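You operate a simulated robot arm through the tools that you are given. There is no shell and no other tool. Be economical: measure what you need, move in short steps, check, and stop when the job is done.

The job below is to be done with a simulated robot arm. You get a single attempt, and the scene is never put back.

Task
Mist the dried blue plate at P23 and mix it smooth again.
Fine: move it under the spray bottle's spout, one push, the bottle stays put; blue-banded paddle, rinsed in the dish at P24, put back. Leave other glass, plates, controls and the leaf drawing as they are.

Only the result counts: the job must be done as asked and must still hold three seconds after the hand-in. Knocking over, shifting, dropping, spilling or breaking anything else fails it.

Robot
A 7-joint arm with a two-finger gripper, hanging from a carriage that runs on a rail from [8, -2643] to [-1, 237] (x, y) and turns from -4.712 to 7.295 rad about z. Base frame: it is fixed where the carriage stands at the start and does not move with it; the origin is on the floor, on the carriage's upright axis, x ahead of it, y to its left, z up; the surface under the hand at the start is at about z = 967. Lengths are in mm, angles in rad, forces in N, time in s.
With the tool pointing down near the work surface it reaches from about 100 to 500 mm from the robot's upright axis, wherever it stands. Its first joint turns from -2.897 to 2.897 rad. Places, roughly: back clamp [300, -100, 1000]; blue dial [0, -200, 800]; blue switch [0, -100, 800]; front clamp [200, -100, 1000]; grey dial [0, -400, 800]; grey switch [0, -300, 800]; plate (13x14x2 cm) [100, -100, 1000]; plate (13x18x2 cm) [300, -500, 1000]; plate (14x19x2 cm) [300, -300, 1000]; spray head [500, 0, 1200]; top of light box P23 [200, 200, 1000]; turntable [1000, 300, 1000]; turntable lever [1000, 400, 1000]. Payload 1.37 kg.
The tool frame sits at the grasp point between the pads (the TCP): z along the fingers, y along the line on which they close. The tips reach 16 mm beyond it. The gripper opens to 92 mm. The gripper's body begins 74 mm behind the TCP.
Orientation is told as [roll, pitch, yaw] about the base's x, y, z axes, in that order, counted from this pose: with the fingers straight down and closing along the base's y, the tool's x points along the base's -x, its y along +y and its z along -z.

Tools
- The arm moves only by the tool servo_tool. Its argument "rows" is a list of rows, each a list of 7 numbers: the shift along the tool's x, y, z in units of 40 mm (1.0 is 40 mm), then the turn, a rotation vector about the tool's x, y, z in units of 6 degrees (1.0 is 6 degrees), then the closure, from 0 (fully open) to 1 (shut). In form: [[tx, ty, tz, rx, ry, rz, gripper], ...]. A call has 1 to 8 rows; each row shifts and turns the commanded pose from where the row before left it, along the tool's axes as they then stand. A call with a number of a shift or a turn outside -1 to 1 is refused whole. Rows are played at 5 a second. More than 50 mm and 0.15 rad between two rows, or a gripper value outside its range, and nothing of the call is played. A pose out of reach is approached as far as the arm can. The call stops where the force on the tool passes 40 N (or 10 N more than at its start, if that is more) or the arm is blocked; 0.2 s more then pass. The fingers move at their own pace and stop on an object; they squeeze with about 25 N. The grip force told is the motor's: it shows also when the fingers shut on nothing. Time passes only in rows, and 0.2 s behind the last, so rows that do not move let the fingers close. It gives the time, the measured TCP pose, the force on the tool (base axes), the opening and the grip force at its end, in the units of the frame above (readings bear some noise), with the torque about the TCP (base axes, N m) and any sound that the robot's microphone picked up.
- Cameras (640 x 400 px; columns grow to the right, rows downward): "scene" is now at [242.4, -28.4, 1794.2]; the picture's right is [-0.51, -0.86, 0.00], its down [-0.80, 0.48, -0.36] and it looks along [0.31, -0.19, -0.93] (base axes); focal length 214 px, centre (320, 200). "wrist" rides on the gripper at [71, 19, -111] in the tool frame; the picture's right is [-0.26, 0.97, 0.00], its down [-0.78, -0.21, -0.59] and it looks along [-0.57, -0.15, 0.81] (tool axes); focal length 280 px, centre (320, 200).
- capture(camera): a new picture of that camera. It takes no simulated time.
- move_column(by): slides the trunk up (or, below 0, down) by that many mm; the arm and the scene camera ride with it, the base frame stays. It gives what a move gives, with no picture.
- base_move(legs): drives the robot by 1 to 6 legs, each [ahead, left, turn to the left] in mm, mm and rad, along the robot's own axes; the way and the turn of a leg run together, so that a leg with both is an arc; at most 1500 mm and 3.142 rad a leg. The arm and the cameras ride along, it lands a little off, and it stops where it bumps. It keeps to its track: a leg is cut to what the track allows. It gives what a move gives.
- aim_head(pan, tilt): turns the head with the scene camera to pan (to the left, within 2.705 rad either way) and tilt (down, from -0.506 to 1.204), counted from straight ahead of the robot. It gives what a move gives.
- point_at(camera, pixels): for up to 12 pixels [column, row] of the newest picture of that camera ("zoom" is the newest enlarged one), the place [x, y, z] in the base frame of the surface seen there, good to about 2 mm, but the place of the scene camera against the robot may be out by one fixed shift of up to 12 mm in any direction. It takes no simulated time.
- close_up(camera, box): a new picture of the part [left, top, right, bottom] of that camera's present view, enlarged. It takes no simulated time.
- close_job(): hands the job in; it is judged then, once.

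Keep the steps short. Do not move on a guess: measure, check each grasp and each placing, and mend mistakes. In all there are 80 turns and 48 pictures (those below and enlarged ones count). Leave the gripper open and the arm clear of the work at the hand-in unless told otherwise, and finish with a single line.

The tools are called after "Request:" as name(argument=value, ...) on one line, values as JSON. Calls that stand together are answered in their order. servo_tool: Moves the arm, as the interface text tells. Its arguments: {"type":"object","properties":{"rows":{"type":"array"}},"required":["rows"]} The other tools are called the same way: move_column (by) slides the trunk up or down; base_move (legs) drives the base; aim_head (pan, tilt) turns the head that bears the scene camera; capture (camera) takes a picture; point_at (camera, pixels) gives the place of the surface under pixels of a picture; close_up (camera, box) takes an enlarged picture of a part of a camera's view; close_job () hands the job in.

At the start:

```text
time: 0.0
tcp_pos: [218.8, -291.9, 999.8]
tcp_rot: [0.0, -0.001, 0.0]
ft_force: [0.7, -0.2, -0.4]
moment: [-0.01, 0.02, 0.0]
finger_gap: 91.8
grip_force: 0.1
trunk travel left (down, up): [-625.0, 35.0]
robot x, y, heading: [1.6, -0.1, 0.003]
head pan, tilt: [-0.541, 1.201]
```

scene: 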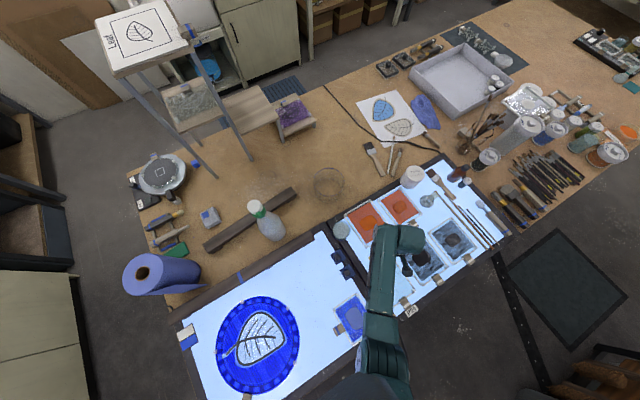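
wrist: 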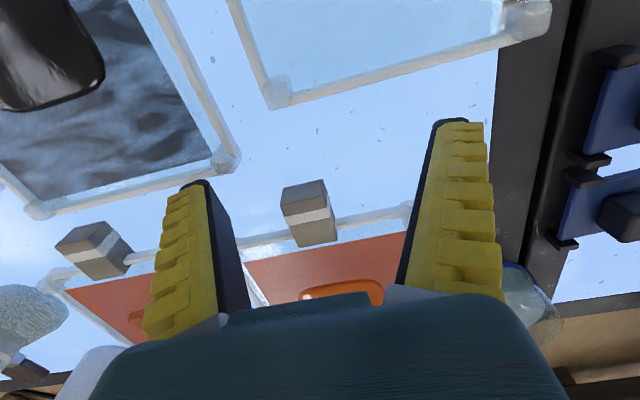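

I see two light boxes, a spray bottle near (265,220), and the blue plate near (350,315). I'll enlarge the parts of the view to identify everything.

Request:
close_up(camera="scene", box=[180, 160, 400, 400])

Request:
close_up(camera="scene", box=[320, 140, 520, 320])

```text
1.67 times, centred on (290, 280) of scene
```

zoom: 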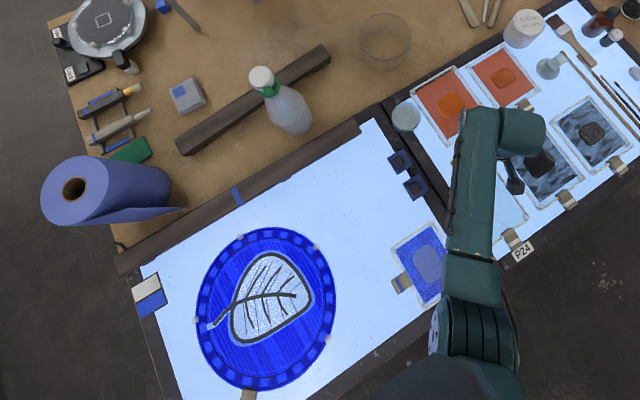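

```text
2.22 times, centred on (420, 230) of scene
```

zoom: 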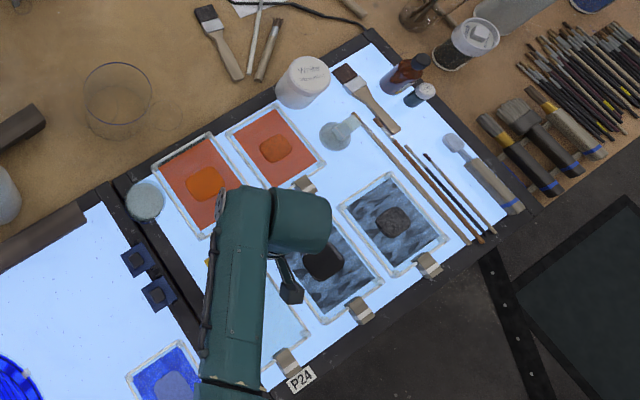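

The arm hides the middle of P24. I'll lift the hand straight up 200 mm, clear of everything, to look again.

Request:
servo_tool(rows=[[0, 0, -1, 0, 0, 0, 0], [0, 0, -1, 0, 0, 0, 0], [0, 0, -1, 0, 0, 0, 0], [0, 0, -1, 0, 0, 0, 0], [0, 0, -1, 0, 0, 0, 0], [0, 0, -0.5, 0, 0, 0, 0]])

Request:
capture(camera="wrist")

Request:
capture(camera="scene")

```text
time: 1.4
tcp_pos: [218.1, -291.5, 1218.6]
tcp_rot: [0.003, 0.001, 0.0]
ft_force: [0.6, 0.9, 0.4]
moment: [-0.01, 0.03, 0.02]
finger_gap: 91.8
grip_force: 0.1
trunk travel left (down, up): [-625.0, 35.0]
robot x, y, heading: [-0.1, -2.0, -0.002]
head pan, tilt: [-0.541, 1.201]
```

```text
43 pictures are left
```

wrist: 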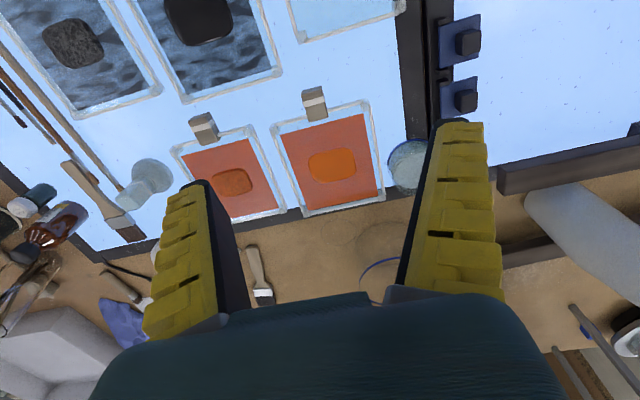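

```text
42 pictures are left
```

scene: 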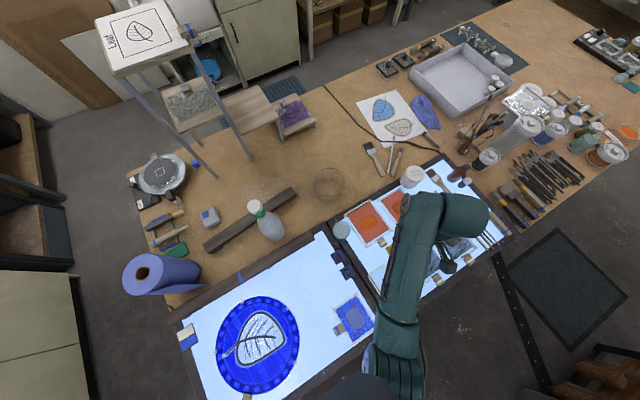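

Now enlarged views of the blue plate (350,320), the tool rack (165,230) and the bottle (265,215).

Request:
close_up(camera="scene", box=[300, 230, 400, 360])

Request:
close_up(camera="scene", box=[120, 190, 220, 260])

Request:
close_up(camera="scene", box=[200, 170, 340, 260])

Request:
point_at(camera="zoom", pixels=[[255, 165], [290, 190], [340, 250], [320, 300], [360, 300], [150, 225], [370, 125]])

Request:
point_at(camera="scene", pixels=[[256, 205], [264, 215], [270, 228], [333, 308], [357, 294], [374, 330], [350, 342], [356, 318], [341, 328], [342, 230], [166, 235], [170, 217]])

```text
3.08 times, centred on (350, 295) of scene
```

zoom: 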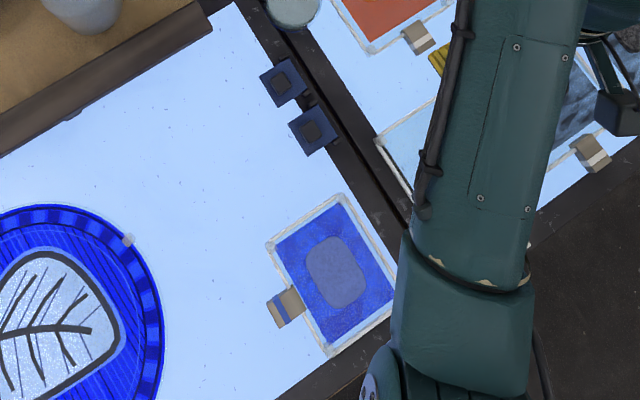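

```text
5.71 times, centred on (170, 225) of scene
```

zoom: 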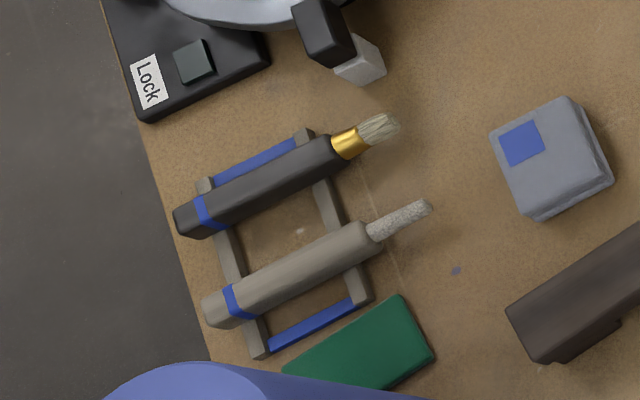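

```text
4.44 times, centred on (270, 215) of scene
```

zoom: 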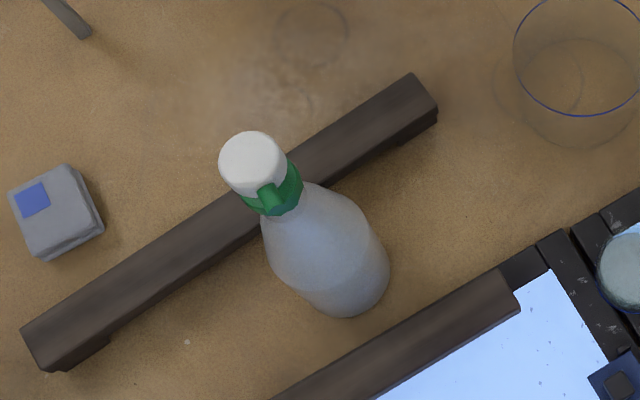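

```text
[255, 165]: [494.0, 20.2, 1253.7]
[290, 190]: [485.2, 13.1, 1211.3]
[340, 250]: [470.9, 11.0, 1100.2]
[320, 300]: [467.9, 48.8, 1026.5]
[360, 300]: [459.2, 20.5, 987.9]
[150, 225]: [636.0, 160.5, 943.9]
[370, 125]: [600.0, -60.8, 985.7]
```

```text
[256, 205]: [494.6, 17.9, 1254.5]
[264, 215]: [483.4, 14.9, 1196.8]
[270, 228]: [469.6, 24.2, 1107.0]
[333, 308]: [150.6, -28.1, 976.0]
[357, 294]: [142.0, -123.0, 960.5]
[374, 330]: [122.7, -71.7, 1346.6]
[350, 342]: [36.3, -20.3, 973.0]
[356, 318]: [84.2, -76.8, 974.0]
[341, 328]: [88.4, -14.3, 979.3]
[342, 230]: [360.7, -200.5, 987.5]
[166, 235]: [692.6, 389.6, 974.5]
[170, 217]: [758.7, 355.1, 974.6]
```

The rack at (690,390) looks out of reach; I'll check the paddles on the right around (480,200) and the round dish at (341,230).

Request:
close_up(camera="scene", box=[440, 150, 580, 250])

Request:
point_at(camera="zoom", pixels=[[120, 130], [150, 160], [215, 260], [260, 150], [350, 240], [330, 130], [420, 150]])

Request:
close_up(camera="wrist", box=[260, 0, 500, 200])

```text
4.00 times, centred on (510, 200) of scene
```

zoom: 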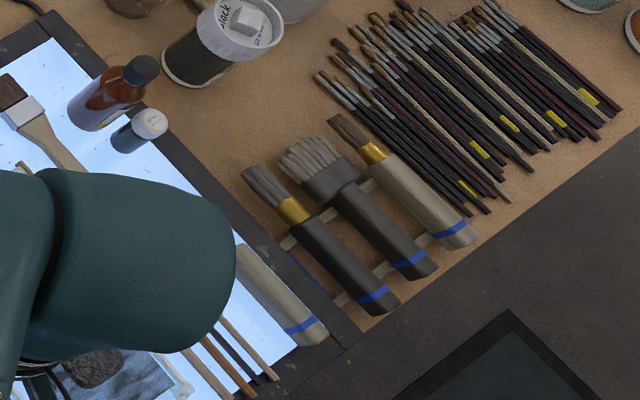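

```text
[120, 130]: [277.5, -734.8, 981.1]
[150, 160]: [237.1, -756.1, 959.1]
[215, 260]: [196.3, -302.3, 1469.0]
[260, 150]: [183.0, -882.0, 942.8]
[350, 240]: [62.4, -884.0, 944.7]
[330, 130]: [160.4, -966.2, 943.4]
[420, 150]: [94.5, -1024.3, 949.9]
```

```text
2.00 times, centred on (380, 100) of wrist
```

zoom: 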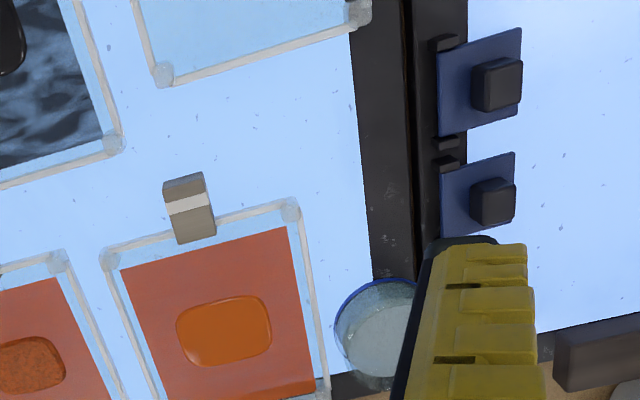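

The blue-banded paddle lies on P24's right edge and the blue-rimmed round dish is at (341,230). I'll measure the bottle surroundings: bars, bench, P23's edge and the blue knobs.

Request:
point_at(camera="scene", pixels=[[320, 236], [290, 252], [260, 270], [230, 292], [285, 235], [240, 235], [300, 265], [250, 222], [338, 257], [350, 270], [300, 215], [326, 238]])

Request:
close_up(camera="scene", box=[240, 190, 300, 245])

Request:
point_at(camera="zoom", pixels=[[200, 130], [225, 160], [240, 180], [230, 195], [215, 180], [270, 165], [290, 200], [340, 260], [370, 330], [260, 280], [400, 280], [330, 340]])

```text
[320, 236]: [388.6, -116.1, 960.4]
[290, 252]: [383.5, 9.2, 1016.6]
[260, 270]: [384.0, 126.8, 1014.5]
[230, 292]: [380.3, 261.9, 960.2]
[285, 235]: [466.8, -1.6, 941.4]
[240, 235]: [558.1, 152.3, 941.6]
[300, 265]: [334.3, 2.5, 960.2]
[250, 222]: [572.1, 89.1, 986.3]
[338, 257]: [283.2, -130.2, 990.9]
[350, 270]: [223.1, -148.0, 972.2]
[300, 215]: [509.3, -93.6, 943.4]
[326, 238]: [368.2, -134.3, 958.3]
```

```text
7.27 times, centred on (270, 218) of scene
```

zoom: 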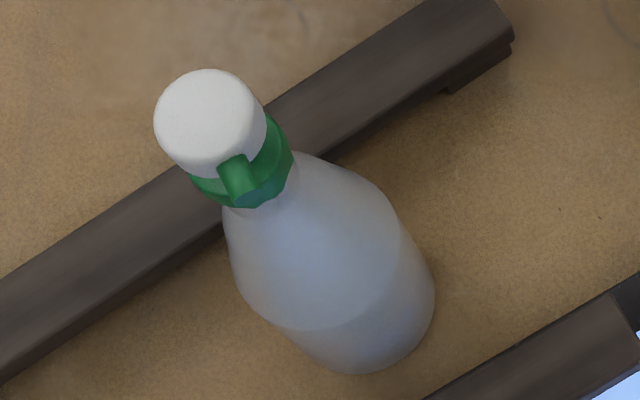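

```text
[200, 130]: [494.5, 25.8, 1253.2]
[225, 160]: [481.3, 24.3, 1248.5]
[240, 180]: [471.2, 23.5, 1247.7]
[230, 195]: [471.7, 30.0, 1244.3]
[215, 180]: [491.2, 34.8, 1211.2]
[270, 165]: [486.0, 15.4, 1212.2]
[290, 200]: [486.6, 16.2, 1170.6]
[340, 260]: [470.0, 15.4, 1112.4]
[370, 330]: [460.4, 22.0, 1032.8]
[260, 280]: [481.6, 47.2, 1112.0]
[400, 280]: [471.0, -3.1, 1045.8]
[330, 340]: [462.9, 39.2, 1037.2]
```

Bottle axis ≈ (495,24), the spout points about -x at z≈1245. I'll drive right 550 mm to see the bottle from the side and the paddle and dish free of the arm.

Request:
base_move(legs=[[0, -550, 0]])

Request:
aim_head(pan=0.8, tilt=0.9)

Request:
capture(camera="scene")

Request:
capture(camera="wrist")

```text
time: 4.6
tcp_pos: [219.2, -842.5, 1218.5]
tcp_rot: [0.0, 0.0, -0.002]
ft_force: [-1.3, 0.2, -0.4]
moment: [-0.01, -0.02, -0.01]
finger_gap: 92.1
grip_force: 0.1
trunk travel left (down, up): [-625.0, 35.0]
robot x, y, heading: [3.3, -551.4, -0.002]
head pan, tilt: [-0.541, 1.201]
```

```text
time: 6.1
tcp_pos: [220.6, -842.9, 1219.6]
tcp_rot: [0.0, 0.0, -0.002]
ft_force: [-1.0, -0.4, -0.7]
moment: [-0.01, -0.01, -0.03]
finger_gap: 91.9
grip_force: 0.0
trunk travel left (down, up): [-625.0, 35.0]
robot x, y, heading: [-0.3, -551.0, -0.001]
head pan, tilt: [0.799, 0.901]
```

```text
35 pictures are left
```

scene: 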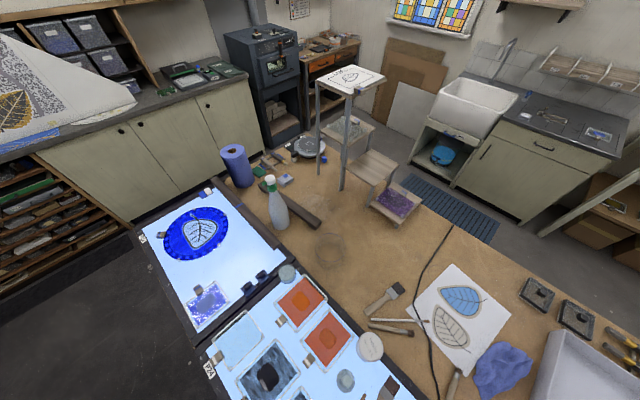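

```text
34 pictures are left
```

wrist: 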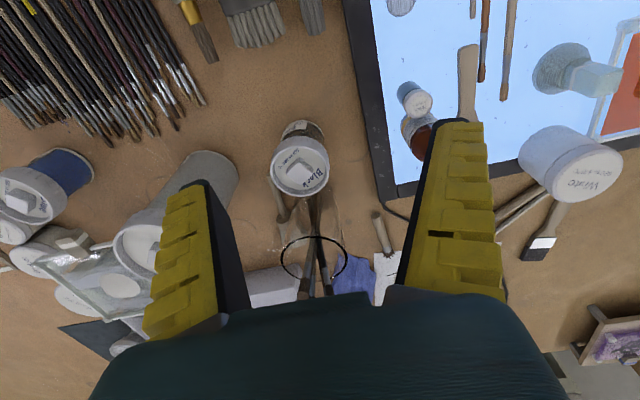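

Enlarging the bottle with the P23 edge, and the blue plate with the dish.

Request:
close_up(camera="scene", box=[220, 160, 340, 280])

Request:
point_at(camera="zoom", pixels=[[275, 65], [255, 75], [275, 90], [285, 250], [260, 240], [340, 340], [230, 270], [200, 260], [310, 280], [250, 340], [340, 310]])

Request:
close_up(camera="scene", box=[170, 250, 310, 340])

Request:
point_at(camera="zoom", pixels=[[125, 155], [65, 215], [120, 365], [255, 255], [170, 250], [125, 190], [125, 170], [520, 115], [540, 75], [570, 110], [380, 115], [420, 95]])

```text
3.33 times, centred on (280, 220) of scene
```

zoom: 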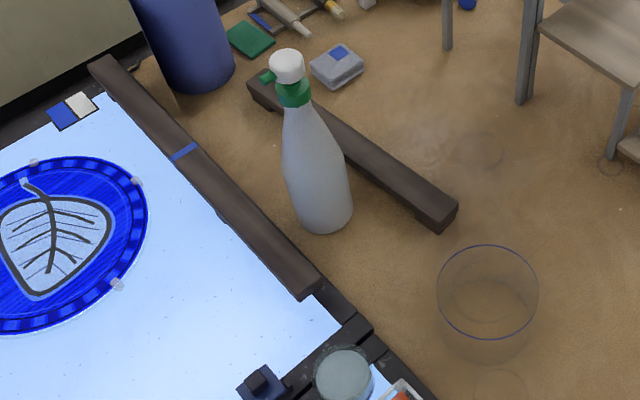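

```text
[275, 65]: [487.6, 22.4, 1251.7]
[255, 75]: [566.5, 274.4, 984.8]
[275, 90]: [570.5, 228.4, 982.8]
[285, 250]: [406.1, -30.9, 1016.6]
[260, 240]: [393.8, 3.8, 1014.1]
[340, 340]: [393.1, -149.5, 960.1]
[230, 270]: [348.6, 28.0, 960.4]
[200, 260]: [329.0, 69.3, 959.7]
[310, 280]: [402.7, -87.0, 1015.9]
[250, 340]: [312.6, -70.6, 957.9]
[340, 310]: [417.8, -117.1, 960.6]
```

```text
4.44 times, centred on (240, 295) of scene
```

zoom: 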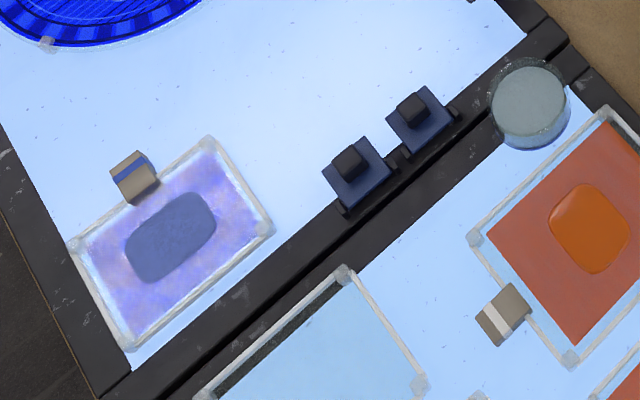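

```text
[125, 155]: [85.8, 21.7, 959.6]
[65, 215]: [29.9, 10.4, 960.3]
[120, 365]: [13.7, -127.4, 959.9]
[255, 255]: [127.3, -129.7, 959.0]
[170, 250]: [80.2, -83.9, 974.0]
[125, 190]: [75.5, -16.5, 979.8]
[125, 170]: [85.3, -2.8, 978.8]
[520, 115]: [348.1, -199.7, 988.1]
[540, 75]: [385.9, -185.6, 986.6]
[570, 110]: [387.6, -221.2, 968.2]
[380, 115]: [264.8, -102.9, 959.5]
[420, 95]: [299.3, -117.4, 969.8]
```

I need the spout's exact direction. Enlarging it tightly from this side.

Request:
close_up(camera="scene", box=[255, 165, 300, 195])

Request:
point_at(camera="zoom", pixels=[[165, 155], [190, 150], [215, 155], [170, 175], [150, 165], [300, 120], [300, 220], [180, 140], [200, 170]])

```text
13.33 times, centred on (278, 180) of scene
```

zoom: 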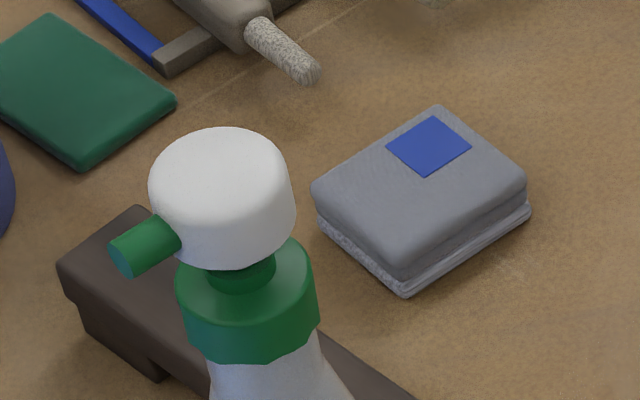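

```text
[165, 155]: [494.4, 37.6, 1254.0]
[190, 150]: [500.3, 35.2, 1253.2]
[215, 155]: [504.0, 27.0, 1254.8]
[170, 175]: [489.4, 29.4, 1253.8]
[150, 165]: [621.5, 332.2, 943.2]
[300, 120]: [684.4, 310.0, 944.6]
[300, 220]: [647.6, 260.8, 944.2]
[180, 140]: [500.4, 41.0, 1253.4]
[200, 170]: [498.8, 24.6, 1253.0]
```

Measuring the spout tip at (120,255) in this enlarged picture and the cap outline.

Request:
point_at(camera="zoom", pixels=[[122, 258], [130, 245], [150, 240], [165, 235], [160, 225], [222, 165], [160, 170], [280, 165], [222, 135], [222, 200], [250, 300]])

```text
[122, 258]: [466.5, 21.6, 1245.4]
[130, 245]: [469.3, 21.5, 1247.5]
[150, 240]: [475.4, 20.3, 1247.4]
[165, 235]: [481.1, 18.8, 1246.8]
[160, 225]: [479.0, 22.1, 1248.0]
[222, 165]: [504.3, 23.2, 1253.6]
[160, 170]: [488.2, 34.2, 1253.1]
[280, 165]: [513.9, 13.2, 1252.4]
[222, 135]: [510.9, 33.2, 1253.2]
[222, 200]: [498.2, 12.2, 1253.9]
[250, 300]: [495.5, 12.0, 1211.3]
```

The spout is horizontal, facing -x (tip ≈ [466,22,1246]), so the plate belongs on P23 just in front of the bar, on y≈22. I'll drive back to y≈-250 and turn the carriage 90° left so the fingers close along x over the plate's tab.

Request:
base_move(legs=[[0, 300, 0], [0, 0, 1.571]])

Request:
aim_head(pan=0.1, tilt=1.1)

Request:
capture(camera="scene")

```text
time: 11.9
tcp_pos: [293.4, -30.1, 1219.8]
tcp_rot: [0.0, 0.001, 1.569]
ft_force: [0.0, -0.1, 0.0]
moment: [-0.01, -0.01, -0.02]
finger_gap: 91.6
grip_force: 0.1
trunk travel left (down, up): [-625.0, 35.0]
robot x, y, heading: [-2.6, -248.7, 1.57]
head pan, tilt: [0.799, 0.901]
```

```text
time: 13.0
tcp_pos: [292.8, -30.1, 1219.2]
tcp_rot: [-0.001, -0.001, 1.571]
ft_force: [-0.3, 0.5, 0.0]
moment: [-0.03, -0.04, 0.03]
finger_gap: 91.9
grip_force: 0.2
trunk travel left (down, up): [-625.0, 35.0]
robot x, y, heading: [-2.0, -253.1, 1.57]
head pan, tilt: [0.099, 1.1]
```

```text
30 pictures are left
```

scene: 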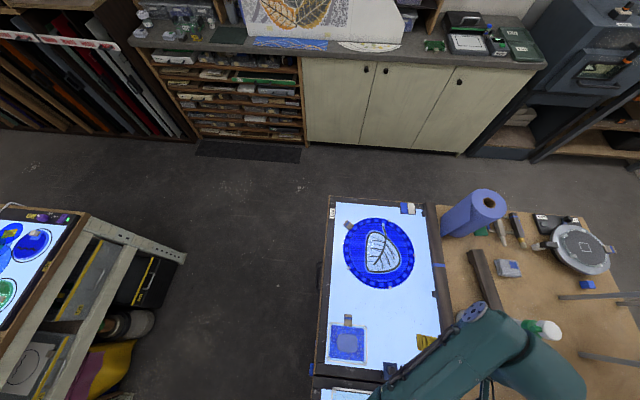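

Clear view of P23. Enlarging the plate and leaf disc and measuring both.

Request:
close_up(camera="scene", box=[310, 190, 450, 380])

Request:
point_at(camera="scene", pixels=[[329, 325], [366, 326], [328, 361], [367, 361], [348, 343], [348, 321], [348, 317], [380, 289], [378, 219], [413, 255], [345, 254], [403, 280]])

```text
2.11 times, centred on (380, 285) of scene
```

zoom: 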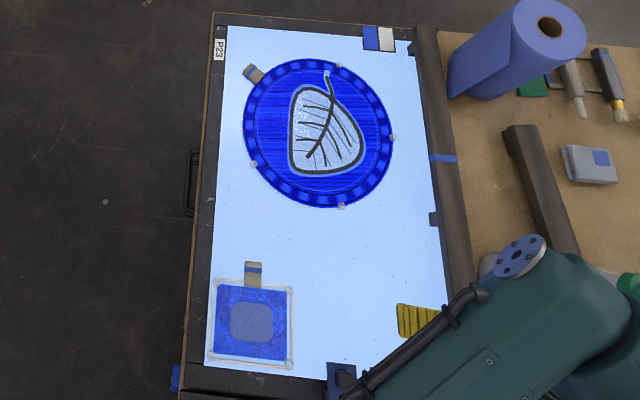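

```text
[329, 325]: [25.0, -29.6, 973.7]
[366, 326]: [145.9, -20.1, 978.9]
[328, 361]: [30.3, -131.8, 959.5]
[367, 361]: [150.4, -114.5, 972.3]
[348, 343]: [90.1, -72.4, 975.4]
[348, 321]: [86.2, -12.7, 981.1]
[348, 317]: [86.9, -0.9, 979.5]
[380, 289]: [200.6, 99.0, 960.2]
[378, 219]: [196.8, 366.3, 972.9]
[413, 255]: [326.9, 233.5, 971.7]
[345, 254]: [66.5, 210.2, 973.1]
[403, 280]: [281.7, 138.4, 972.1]
```

Plate is ~128×112 with its tab at about (86,-5,980); the leaf disc's centre is ≈(197,235), radius ≈133. I'll bring the open hand above the tab at z≈1080 and look with the wrist camera.

Request:
servo_tool(rows=[[-0.1, 0.8625, 0.5, 0, 0, 0, 0], [-0.1, 0.8625, 0.5, 0, 0, 0, 0], [-0.1, 0.8625, 0.5, 0, 0, 0, 0], [-0.1, 0.8625, 0.5, 0, 0, 0, 0], [-0.1, 0.8625, 0.7, 0, 0, 0, 0], [-0.1, 0.8625, 0.7, 0, 0, 0, 0]])

Request:
capture(camera="wrist")

```text
time: 14.4
tcp_pos: [86.2, -5.0, 1082.4]
tcp_rot: [-0.001, -0.002, 1.573]
ft_force: [0.6, 0.0, 0.2]
moment: [-0.01, 0.05, 0.01]
finger_gap: 91.7
grip_force: 0.0
trunk travel left (down, up): [-625.0, 35.0]
robot x, y, heading: [1.6, -250.7, 1.566]
head pan, tilt: [0.099, 1.1]
```

```text
28 pictures are left
```

wrist: 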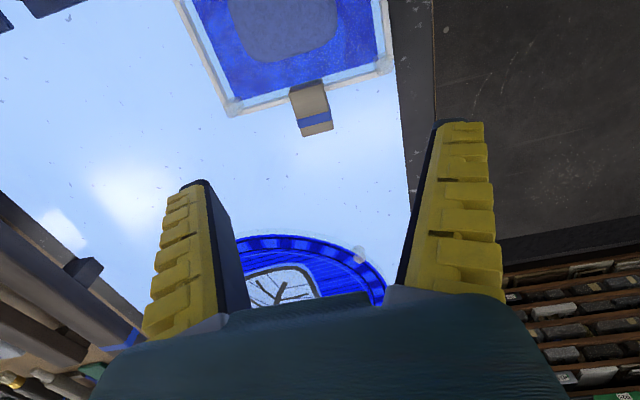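

Tab seen at (312,108). Measuring its edges and the plate rim through the wrist camera.

Request:
point_at(camera="wrist", pixels=[[291, 92], [329, 88], [300, 130], [332, 126], [312, 108], [310, 92], [318, 128], [232, 108], [380, 68], [270, 104], [355, 82], [318, 134]])

Request:
close_up(camera="wrist", box=[180, 0, 420, 150])

```text
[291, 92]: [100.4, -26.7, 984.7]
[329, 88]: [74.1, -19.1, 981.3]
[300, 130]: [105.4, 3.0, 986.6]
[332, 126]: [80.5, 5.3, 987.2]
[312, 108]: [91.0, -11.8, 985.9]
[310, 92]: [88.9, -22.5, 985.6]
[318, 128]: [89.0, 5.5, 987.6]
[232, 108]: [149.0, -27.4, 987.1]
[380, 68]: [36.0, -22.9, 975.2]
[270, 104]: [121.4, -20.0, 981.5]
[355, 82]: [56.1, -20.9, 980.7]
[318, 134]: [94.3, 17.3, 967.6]
```

```text
2.67 times, centred on (300, 75) of wrist
```

zoom: 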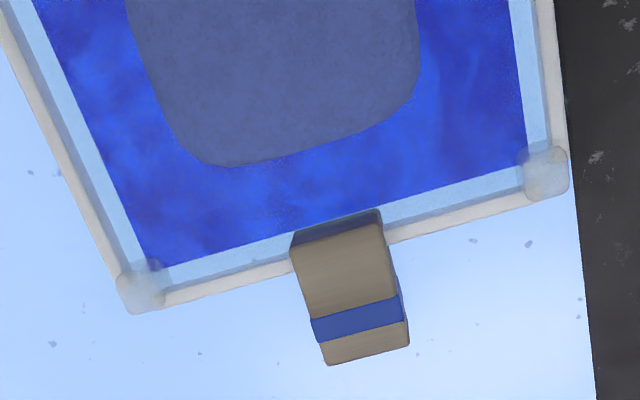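

Tab: x 78–103, y -24…+6, top z 986, surface 967 (the scene camera reads about 6 mm low). Lowering to [90,-1,986] around the tab, then closing.

Request:
servo_tool(rows=[[-0.1, -0.1, 0.8, 0, 0, 0, 0.3], [0, 0, 0.8, 0, 0, 0, 0.4], [0, 0, 0.8, 0, 0, 0, 0.4], [0, 0, 0, 0, 0, 0, 0.4]])

Request:
servo_tool(rows=[[0, 0, 0, 0, 0, 0, 1], [0, 0, 0, 0, 0, 0, 1], [0, 0, 0, 0, 0, 0, 1]])

```text
time: 15.4
tcp_pos: [92.2, -2.0, 987.5]
tcp_rot: [0.0, -0.002, 1.571]
ft_force: [-0.2, -0.6, 0.2]
moment: [-0.03, 0.02, 0.02]
finger_gap: 58.1
grip_force: 2.6
trunk travel left (down, up): [-625.0, 35.0]
robot x, y, heading: [-4.1, -248.8, 1.566]
head pan, tilt: [0.099, 1.1]
```

```text
time: 16.2
tcp_pos: [91.0, -0.9, 989.5]
tcp_rot: [0.0, -0.001, 1.572]
ft_force: [-0.9, -4.4, 12.9]
moment: [-0.25, 0.01, 0.11]
finger_gap: 20.6
grip_force: 24.4
trunk travel left (down, up): [-625.0, 35.0]
robot x, y, heading: [1.5, -250.7, 1.574]
head pan, tilt: [0.099, 1.1]
```

Gripped: gap 20.6, 24 N. I'll raise 4 mm to relieve the upward force and read the load.

Request:
servo_tool(rows=[[0, 0, -0.1, 0, 0, 0, 1], [0, 0, 0, 0, 0, 0, 1]])

Request:
close_up(camera="scene", box=[310, 270, 400, 380])

```text
time: 16.8
tcp_pos: [91.3, -1.6, 991.1]
tcp_rot: [0.0, -0.001, 1.571]
ft_force: [0.7, 0.2, -1.7]
moment: [0.14, 0.02, 0.02]
finger_gap: 16.9
grip_force: 24.6
trunk travel left (down, up): [-625.0, 35.0]
robot x, y, heading: [-0.1, -251.6, 1.573]
head pan, tilt: [0.099, 1.1]
```

```text
3.64 times, centred on (355, 325) of scene
```

zoom: 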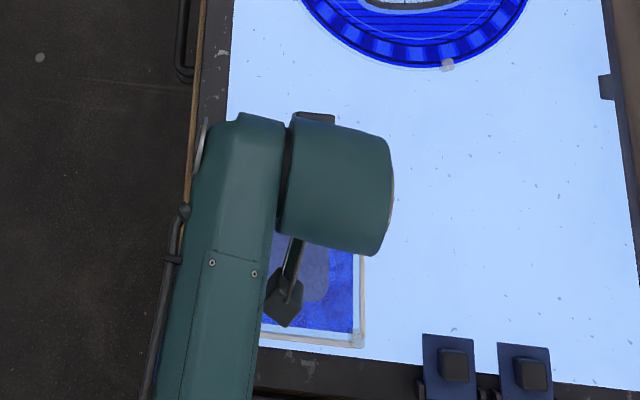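

Gap now 16.9. I'll check the grip with the wrist camera.

Request:
capture(camera="wrist")

```text
25 pictures are left
```

wrist: 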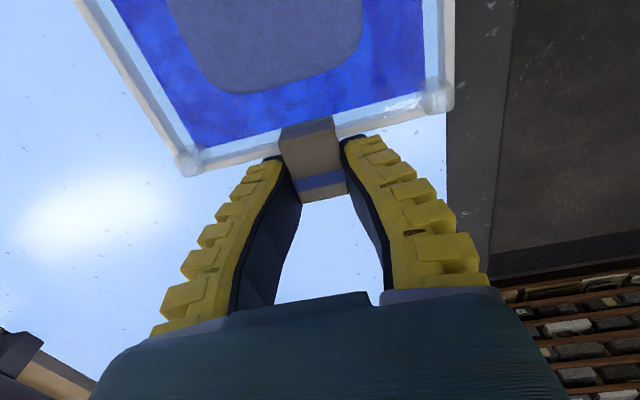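

The soft fingers hold the tab well. Before dragging I'll measure the bar's front edge, its foot, and the peg on the leaf disc in the last enlarged picture.

Request:
point_at(camera="zoom", pixels=[[597, 88], [606, 95], [615, 150], [623, 150], [634, 200], [447, 65], [447, 74], [430, 345], [510, 350], [445, 355]])

```text
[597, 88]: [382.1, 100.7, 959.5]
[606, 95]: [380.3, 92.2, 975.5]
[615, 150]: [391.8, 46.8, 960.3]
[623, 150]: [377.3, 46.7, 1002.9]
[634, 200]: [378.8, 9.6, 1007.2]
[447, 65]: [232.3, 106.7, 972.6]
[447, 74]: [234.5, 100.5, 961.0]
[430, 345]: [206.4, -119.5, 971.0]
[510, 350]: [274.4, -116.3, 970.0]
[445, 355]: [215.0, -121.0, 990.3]
```

The bar is a bridge with its front at x≈380, so the plate can go to centre x≈300. Dragging: first +y 46, then +x, keeping clear of the leaf disc.

Request:
servo_tool(rows=[[-0.38, 0, 0, 0, 0, 0, 1], [-0.38, 0, 0, 0, 0, 0, 1], [-0.39, 0, 0, 0, 0, 0, 1], [0, -0.5, 0, 0, 0, 0, 1], [0, -0.6, 0, 0, 0, 0, 1], [0, -0.6, 0, 0, 0, 0, 1], [0, -0.5, 0, 0, 0, 0, 1]])

Request:
capture(camera="wrist")

```text
time: 18.4
tcp_pos: [178.4, 43.3, 991.0]
tcp_rot: [0.0, 0.001, 1.57]
ft_force: [-0.1, -0.5, -0.8]
moment: [0.13, -0.07, 0.02]
finger_gap: 17.0
grip_force: 24.8
trunk travel left (down, up): [-625.0, 35.0]
robot x, y, heading: [0.6, -247.3, 1.571]
head pan, tilt: [0.099, 1.1]
```

```text
24 pictures are left
```

wrist: 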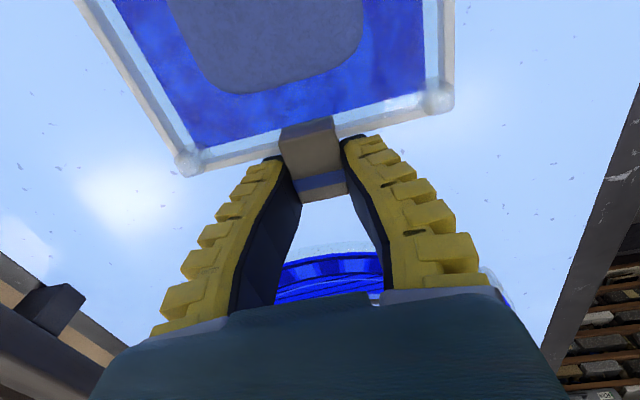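

The plate rides unchanged in the grip. Continuing +x 123 mm, then +y 52 mm to TCP (302,95).

Request:
servo_tool(rows=[[0, -0.5, 0, 0, 0, 0, 1], [0, -0.65, 0, 0, 0, 0, 1], [0, -0.65, 0, 0, 0, 0, 1], [0, -0.65, 0, 0, 0, 0, 1], [0, -0.64, 0, 0, 0, 0, 1], [-0.5, 0, 0, 0, 0, 0, 1], [-0.5, 0, 0, 0, 0, 0, 1], [-0.3, 0, 0, 0, 0, 0, 1]])

Request:
capture(camera="wrist")

Request:
point_at(camera="wrist", pixels=[[190, 160], [435, 98], [90, 5], [290, 45], [60, 310], [380, 265]])

```text
time: 20.2
tcp_pos: [302.0, 96.3, 991.8]
tcp_rot: [0.0, -0.001, 1.572]
ft_force: [-0.4, -0.5, -2.0]
moment: [0.09, 0.01, -0.04]
finger_gap: 17.0
grip_force: 24.9
trunk travel left (down, up): [-625.0, 35.0]
robot x, y, heading: [2.1, -251.4, 1.569]
head pan, tilt: [0.099, 1.1]
```

```text
23 pictures are left
```

wrist: 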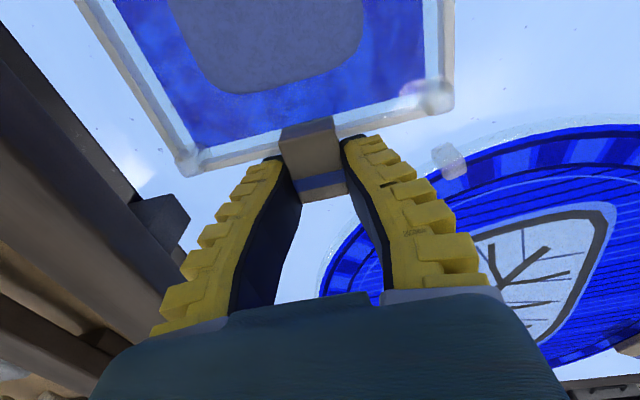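

```text
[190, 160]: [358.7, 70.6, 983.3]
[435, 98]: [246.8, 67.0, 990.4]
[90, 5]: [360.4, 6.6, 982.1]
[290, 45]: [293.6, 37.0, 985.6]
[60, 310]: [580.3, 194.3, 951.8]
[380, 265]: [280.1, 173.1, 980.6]
```

Plate lies with centre ≈(302,19), clear of peg and bar. Lowering 3 mm, opening just enough, then lifting clear.

Request:
servo_tool(rows=[[0, 0, 0.08, 0, 0, 0, 1], [0, 0, 0, 0, 0, 0, 0.6], [0, 0, 0, 0, 0, 0, 0.55], [0, 0, 0, 0, 0, 0, 0.55]])

Request:
servo_tool(rows=[[0, 0, -0.5, 0, 0, 0, 0.55], [0, 0, -1, 0, 0, 0, 0.55], [0, 0, -1, 0, 0, 0, 0.55], [0, 0, -1, 0, 0, 0, 0.55], [0, 0, -1, 0, 0, 0, 0.55], [0, 0, -1, 0, 0, 0, 0.55], [0, 0, -1, 0, 0, 0, 0.55], [0, 0, -1, 0, 0, 0, 0.55]])

Request:
capture(camera="wrist")

```text
time: 21.2
tcp_pos: [301.1, 96.0, 988.0]
tcp_rot: [0.0, 0.001, 1.57]
ft_force: [-0.2, 0.9, -0.1]
moment: [0.02, 0.02, -0.02]
finger_gap: 44.4
grip_force: 1.9
trunk travel left (down, up): [-625.0, 35.0]
robot x, y, heading: [0.1, -246.5, 1.568]
head pan, tilt: [0.099, 1.1]
```

```text
time: 23.0
tcp_pos: [300.6, 96.5, 1288.4]
tcp_rot: [0.001, 0.003, 1.569]
ft_force: [-0.2, -0.9, -0.4]
moment: [0.02, -0.01, -0.03]
finger_gap: 44.5
grip_force: 2.5
trunk travel left (down, up): [-625.0, 35.0]
robot x, y, heading: [3.9, -248.0, 1.568]
head pan, tilt: [0.099, 1.1]
```

```text
22 pictures are left
```

wrist: 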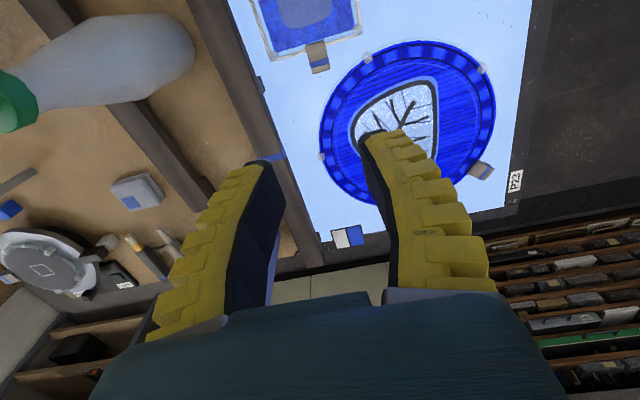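

Plate released cleanly. Next the pump: raise 60 mm, shut the fingers, bring the carriage to y≈24 and turn so the hand comes in front of the cap ([~506,24], top ≈1260).

Request:
servo_tool(rows=[[0, 0, -0.8, 0, 0, 0, 1], [0, 0, -0.7, 0, 0, 0, 1]])

Request:
base_move(legs=[[273, 0, 0], [0, 0, -0.855]])

Request:
capture(camera="wrist")

```text
time: 23.6
tcp_pos: [301.4, 95.7, 1349.4]
tcp_rot: [-0.001, 0.002, 1.57]
ft_force: [-0.5, -0.7, -1.0]
moment: [0.01, -0.01, -0.06]
finger_gap: 0.1
grip_force: 25.0
trunk travel left (down, up): [-625.0, 35.0]
robot x, y, heading: [0.4, -247.1, 1.573]
head pan, tilt: [0.099, 1.1]
```

```text
time: 27.7
tcp_pos: [457.2, 27.9, 1348.8]
tcp_rot: [0.001, 0.0, 0.728]
ft_force: [0.2, 0.0, -0.1]
moment: [0.01, 0.02, -0.02]
finger_gap: 0.2
grip_force: 25.0
trunk travel left (down, up): [-625.0, 35.0]
robot x, y, heading: [-3.7, 27.6, 0.729]
head pan, tilt: [0.099, 1.1]
```

```text
21 pictures are left
```

wrist: 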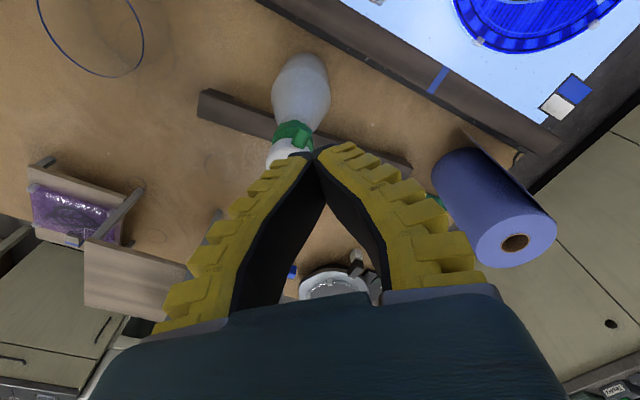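

The cap shows at (280,155), partly behind the fingertips. Measuring it.

Request:
point_at(camera="wrist", pixels=[[272, 158], [280, 150], [285, 158], [275, 165], [290, 150], [292, 130], [305, 140], [300, 90]])

Request:
close_up(camera="wrist", box=[240, 40, 360, 200])

```text
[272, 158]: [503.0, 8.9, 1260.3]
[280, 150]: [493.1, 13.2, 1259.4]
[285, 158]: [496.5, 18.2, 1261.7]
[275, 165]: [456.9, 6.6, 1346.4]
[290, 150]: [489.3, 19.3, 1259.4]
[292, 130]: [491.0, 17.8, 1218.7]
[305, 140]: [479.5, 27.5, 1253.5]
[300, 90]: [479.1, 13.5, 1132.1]
```

```text
2.50 times, centred on (300, 120) of wrist
```

zoom: 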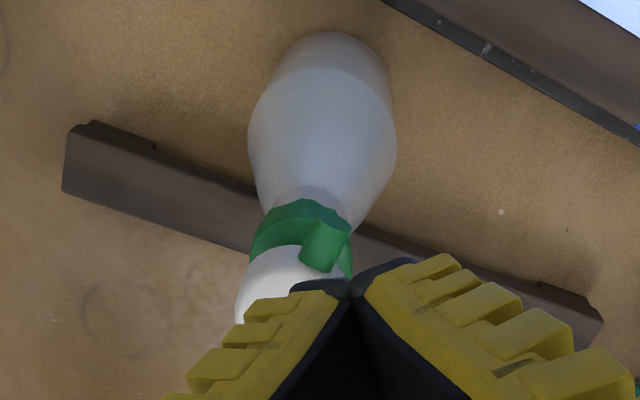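

Cap top z≈1260, centre ≈(506,25). Moving the shut fingertips over it at the present height.

Request:
servo_tool(rows=[[-0.43, -0.43, 0, 0, 0, 0, 1], [-0.43, -0.43, 0, 0, 0, 0, 1], [0, 0, 0.8, 0, 0, 0, 1], [0, 0, 0, 0, 0, 0, 1]])

Request:
capture(camera="wrist")

```text
time: 28.7
tcp_pos: [506.8, 24.3, 1318.2]
tcp_rot: [0.001, 0.0, 0.728]
ft_force: [-0.4, -0.3, -0.1]
moment: [0.01, 0.0, -0.03]
finger_gap: 0.1
grip_force: 25.4
trunk travel left (down, up): [-625.0, 35.0]
robot x, y, heading: [1.4, 25.1, 0.725]
head pan, tilt: [0.099, 1.1]
```

```text
19 pictures are left
```

wrist: 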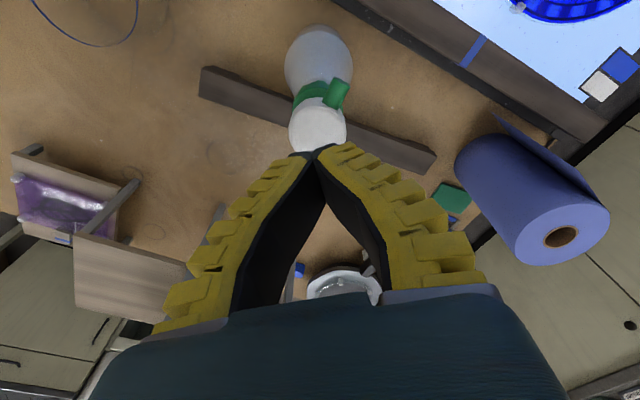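

The reach holds. Measuring the cap top's outline now that it's visible at (318,125).

Request:
point_at(camera="wrist", pixels=[[293, 125], [344, 122], [318, 108], [318, 125], [318, 142], [300, 145], [340, 138], [343, 88]])

```text
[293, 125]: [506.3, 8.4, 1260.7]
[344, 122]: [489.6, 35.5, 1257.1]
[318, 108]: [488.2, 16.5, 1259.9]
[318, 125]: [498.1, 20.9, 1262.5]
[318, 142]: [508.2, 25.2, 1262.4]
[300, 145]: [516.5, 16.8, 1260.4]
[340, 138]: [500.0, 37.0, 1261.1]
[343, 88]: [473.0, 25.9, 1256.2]
```

Cap centre ≈(504,25); tips are ~40 mm above. Lowering 36 mm to just above the cap.

Request:
servo_tool(rows=[[0.02, 0.05, 0.5, 0, 0, 0, 1], [0, 0, 0.38, 0, 0, 0, 1], [0, 0, 0, 0, 0, 0, 1]])

Request:
servo_tool(rows=[[0, 0, 0.1, 0, 0, 0, 1], [0, 0, 0.1, 0, 0, 0, 1], [0, 0, 0.1, 0, 0, 0, 1]])

```text
time: 29.5
tcp_pos: [503.6, 26.2, 1282.3]
tcp_rot: [0.0, 0.0, 0.729]
ft_force: [0.0, 0.5, 0.3]
moment: [0.03, -0.02, -0.01]
finger_gap: 0.0
grip_force: 25.3
trunk travel left (down, up): [-625.0, 35.0]
robot x, y, heading: [2.2, 21.4, 0.723]
head pan, tilt: [0.099, 1.1]
```

```text
time: 30.3
tcp_pos: [503.8, 26.1, 1269.3]
tcp_rot: [0.0, -0.001, 0.729]
ft_force: [0.6, -1.0, 1.3]
moment: [0.01, -0.01, 0.02]
finger_gap: 0.0
grip_force: 25.1
trunk travel left (down, up): [-625.0, 35.0]
robot x, y, heading: [-0.9, 21.8, 0.728]
head pan, tilt: [0.099, 1.1]
```

Light contact starting (1.3 N). Continuing the same push in small steps.

Request:
servo_tool(rows=[[0, 0, 0.1, 0, 0, 0, 1], [0, 0, 0.1, 0, 0, 0, 1]])

```text
time: 30.9
tcp_pos: [504.8, 27.3, 1263.3]
tcp_rot: [-0.001, -0.002, 0.728]
ft_force: [-1.3, 1.4, 5.4]
moment: [-0.04, 0.07, -0.01]
finger_gap: 0.1
grip_force: 25.3
trunk travel left (down, up): [-625.0, 35.0]
robot x, y, heading: [1.8, 23.9, 0.726]
head pan, tilt: [0.099, 1.1]
heard: click
```

A click at 5.4 N. I'll lift straight off and check the plate before anything else.

Request:
servo_tool(rows=[[0, 0, -0.5, 0, 0, 0, 1], [0, 0, -1, 0, 0, 0, 1], [0, 0, -1, 0, 0, 0, 1], [0, 0, -0.5, 0, 0, 0, 1]])

Request:
aim_head(pan=-0.5, tilt=1.2)

Request:
capture(camera="scene")

```text
time: 31.9
tcp_pos: [503.6, 27.8, 1381.1]
tcp_rot: [0.0, 0.002, 0.728]
ft_force: [0.4, -0.3, 0.0]
moment: [0.02, -0.02, -0.02]
finger_gap: 0.3
grip_force: 25.3
trunk travel left (down, up): [-625.0, 35.0]
robot x, y, heading: [-3.4, 23.2, 0.725]
head pan, tilt: [0.099, 1.1]
```

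```text
time: 32.9
tcp_pos: [504.0, 26.2, 1380.6]
tcp_rot: [0.0, 0.0, 0.729]
ft_force: [-0.5, -0.2, 0.1]
moment: [-0.01, 0.03, 0.0]
finger_gap: 0.1
grip_force: 24.7
trunk travel left (down, up): [-625.0, 35.0]
robot x, y, heading: [2.1, 25.6, 0.727]
head pan, tilt: [-0.499, 1.201]
```

```text
18 pictures are left
```

scene: 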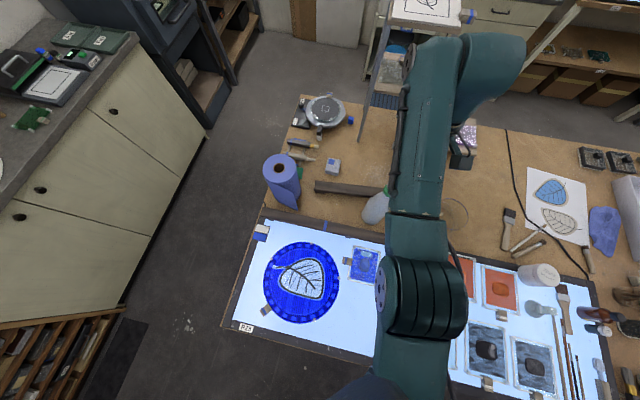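

Plate half hidden by the arm. The paddle lies near y≈-763 parallel to x. I'll turn back to heading 0, drive to y≈-430, then check the plate from there.

Request:
base_move(legs=[[0, 0, -0.728], [0, -454, 0]])

Request:
aim_head(pan=1.2, tilt=1.0)

Request:
close_up(camera="scene", box=[200, 100, 440, 300])

Request:
capture(camera="wrist")

```text
time: 37.6
tcp_pos: [377.5, -764.1, 1381.2]
tcp_rot: [0.0, 0.001, -0.003]
ft_force: [-0.4, 0.0, -0.4]
moment: [-0.02, 0.0, 0.01]
finger_gap: 0.0
grip_force: 24.8
trunk travel left (down, up): [-625.0, 35.0]
robot x, y, heading: [1.2, -429.6, -0.004]
head pan, tilt: [-0.499, 1.201]
```

```text
time: 39.3
tcp_pos: [377.7, -762.6, 1381.3]
tcp_rot: [0.0, 0.002, -0.003]
ft_force: [-0.4, 0.1, -1.2]
moment: [0.01, 0.03, 0.0]
finger_gap: 0.0
grip_force: 24.8
trunk travel left (down, up): [-625.0, 35.0]
robot x, y, heading: [-1.9, -428.2, -0.004]
head pan, tilt: [1.201, 1.0]
```

```text
2.00 times, centred on (320, 200) of scene
```

zoom: 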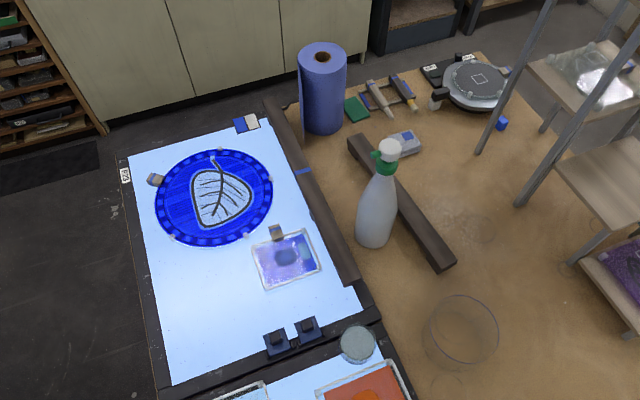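

```text
16 pictures are left
```

wrist: 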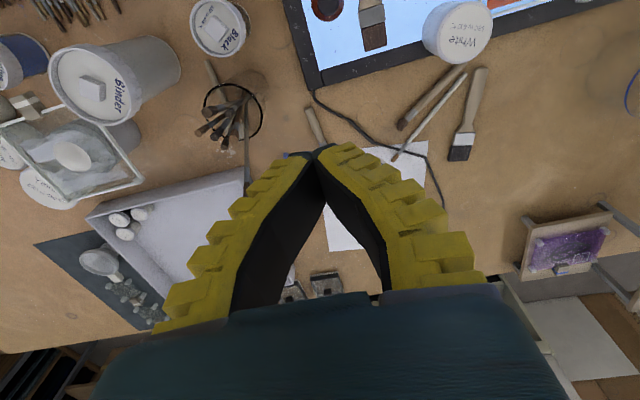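

The plate's patch looks different; enlarging it.

Request:
close_up(camera="scene", box=[280, 205, 330, 250])

```text
8.89 times, centred on (305, 228) of scene
```

zoom: 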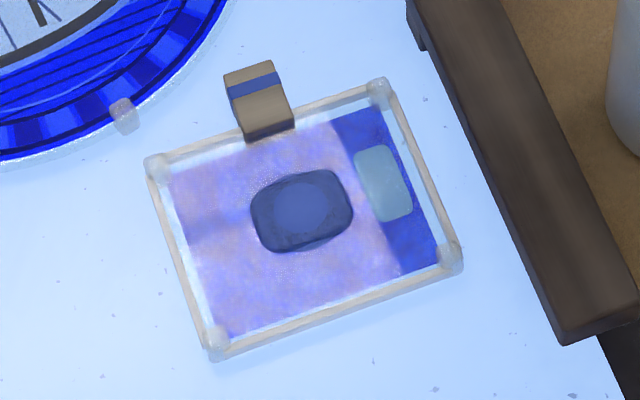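

Now the patch is dark and glossy – the mist landed. Next the paddle: bring the open hand above (120,-763) at z≈1140 and look.

Request:
servo_tool(rows=[[0.8, 0, 0.75, 0, 0, 0, 0.5], [0.8, 0, 0.75, 0, 0, 0, 0.4], [0.8, 0, 0.75, 0, 0, 0, 0.4], [0.8, 0, 0.75, 0, 0, 0, 0.4], [0.8, 0, 0.75, 0, 0, 0, 0.4], [0.8, 0, 0.75, 0, 0, 0, 0.4], [0.8, 0, 0.75, 0, 0, 0, 0.4], [0.8, 0, 0.75, 0, 0, 0, 0.4]])

Request:
capture(camera="wrist")

```text
time: 41.1
tcp_pos: [120.5, -762.5, 1141.1]
tcp_rot: [-0.004, -0.001, -0.002]
ft_force: [-0.1, -0.5, 0.5]
moment: [0.02, -0.01, 0.0]
finger_gap: 57.8
grip_force: 2.2
trunk travel left (down, up): [-625.0, 35.0]
robot x, y, heading: [3.7, -429.7, -0.005]
head pan, tilt: [1.201, 1.0]
```

```text
14 pictures are left
```

wrist: 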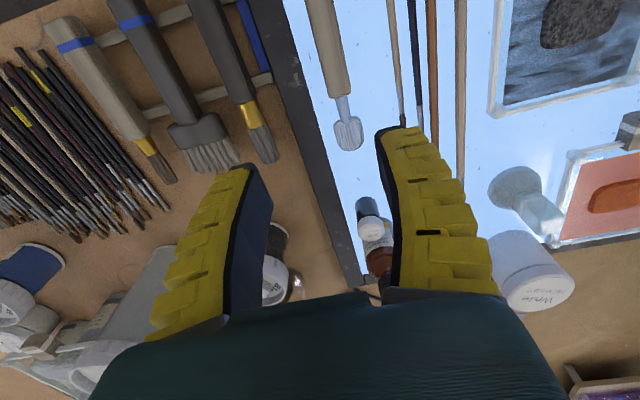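

The paddle's glass blade is at (348,133), handle upward from (340,95). Measuring it.

Request:
point_at(camera="wrist", pixels=[[352, 148], [348, 132], [336, 130], [361, 128], [343, 106], [338, 90], [331, 55], [318, 50], [344, 46], [320, 6], [306, 6], [334, 4]])

```text
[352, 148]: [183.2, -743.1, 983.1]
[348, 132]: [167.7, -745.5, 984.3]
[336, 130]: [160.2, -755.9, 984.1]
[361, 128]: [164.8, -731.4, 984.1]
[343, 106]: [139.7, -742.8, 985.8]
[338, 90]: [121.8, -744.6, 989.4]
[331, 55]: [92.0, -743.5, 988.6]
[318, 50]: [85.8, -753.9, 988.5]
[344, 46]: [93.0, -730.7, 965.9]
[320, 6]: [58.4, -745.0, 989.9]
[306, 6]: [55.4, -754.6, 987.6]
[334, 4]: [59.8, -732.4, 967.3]
```

Handle: centre y≈-744, top z 989, x up to 122; blade to x≈184. Thin brushes start ~52 mm to its left, so I use a ~46 mm opening. Lowering at x=85.

Request:
servo_tool(rows=[[0.45, 0.23, 0.5, 0, 0, 0, 0.5], [0.44, 0.23, 0.5, 0, 0, 0, 0.5], [0, 0, 0.9, 0, 0, 0, 0.5], [0, 0, 0.9, 0, 0, 0, 0.5], [0, 0, 0, 0, 0, 0, 0.5]])

Request:
capture(camera="wrist")

```text
time: 42.3
tcp_pos: [84.6, -741.9, 1029.6]
tcp_rot: [0.001, 0.0, -0.003]
ft_force: [-0.3, 0.0, 0.0]
moment: [-0.01, -0.01, 0.02]
finger_gap: 49.1
grip_force: 2.1
trunk travel left (down, up): [-625.0, 35.0]
robot x, y, heading: [0.8, -430.0, -0.005]
head pan, tilt: [1.201, 1.0]
```

```text
13 pictures are left
```

wrist: 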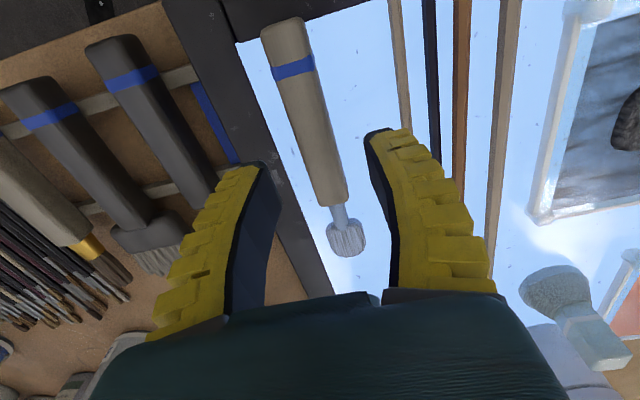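

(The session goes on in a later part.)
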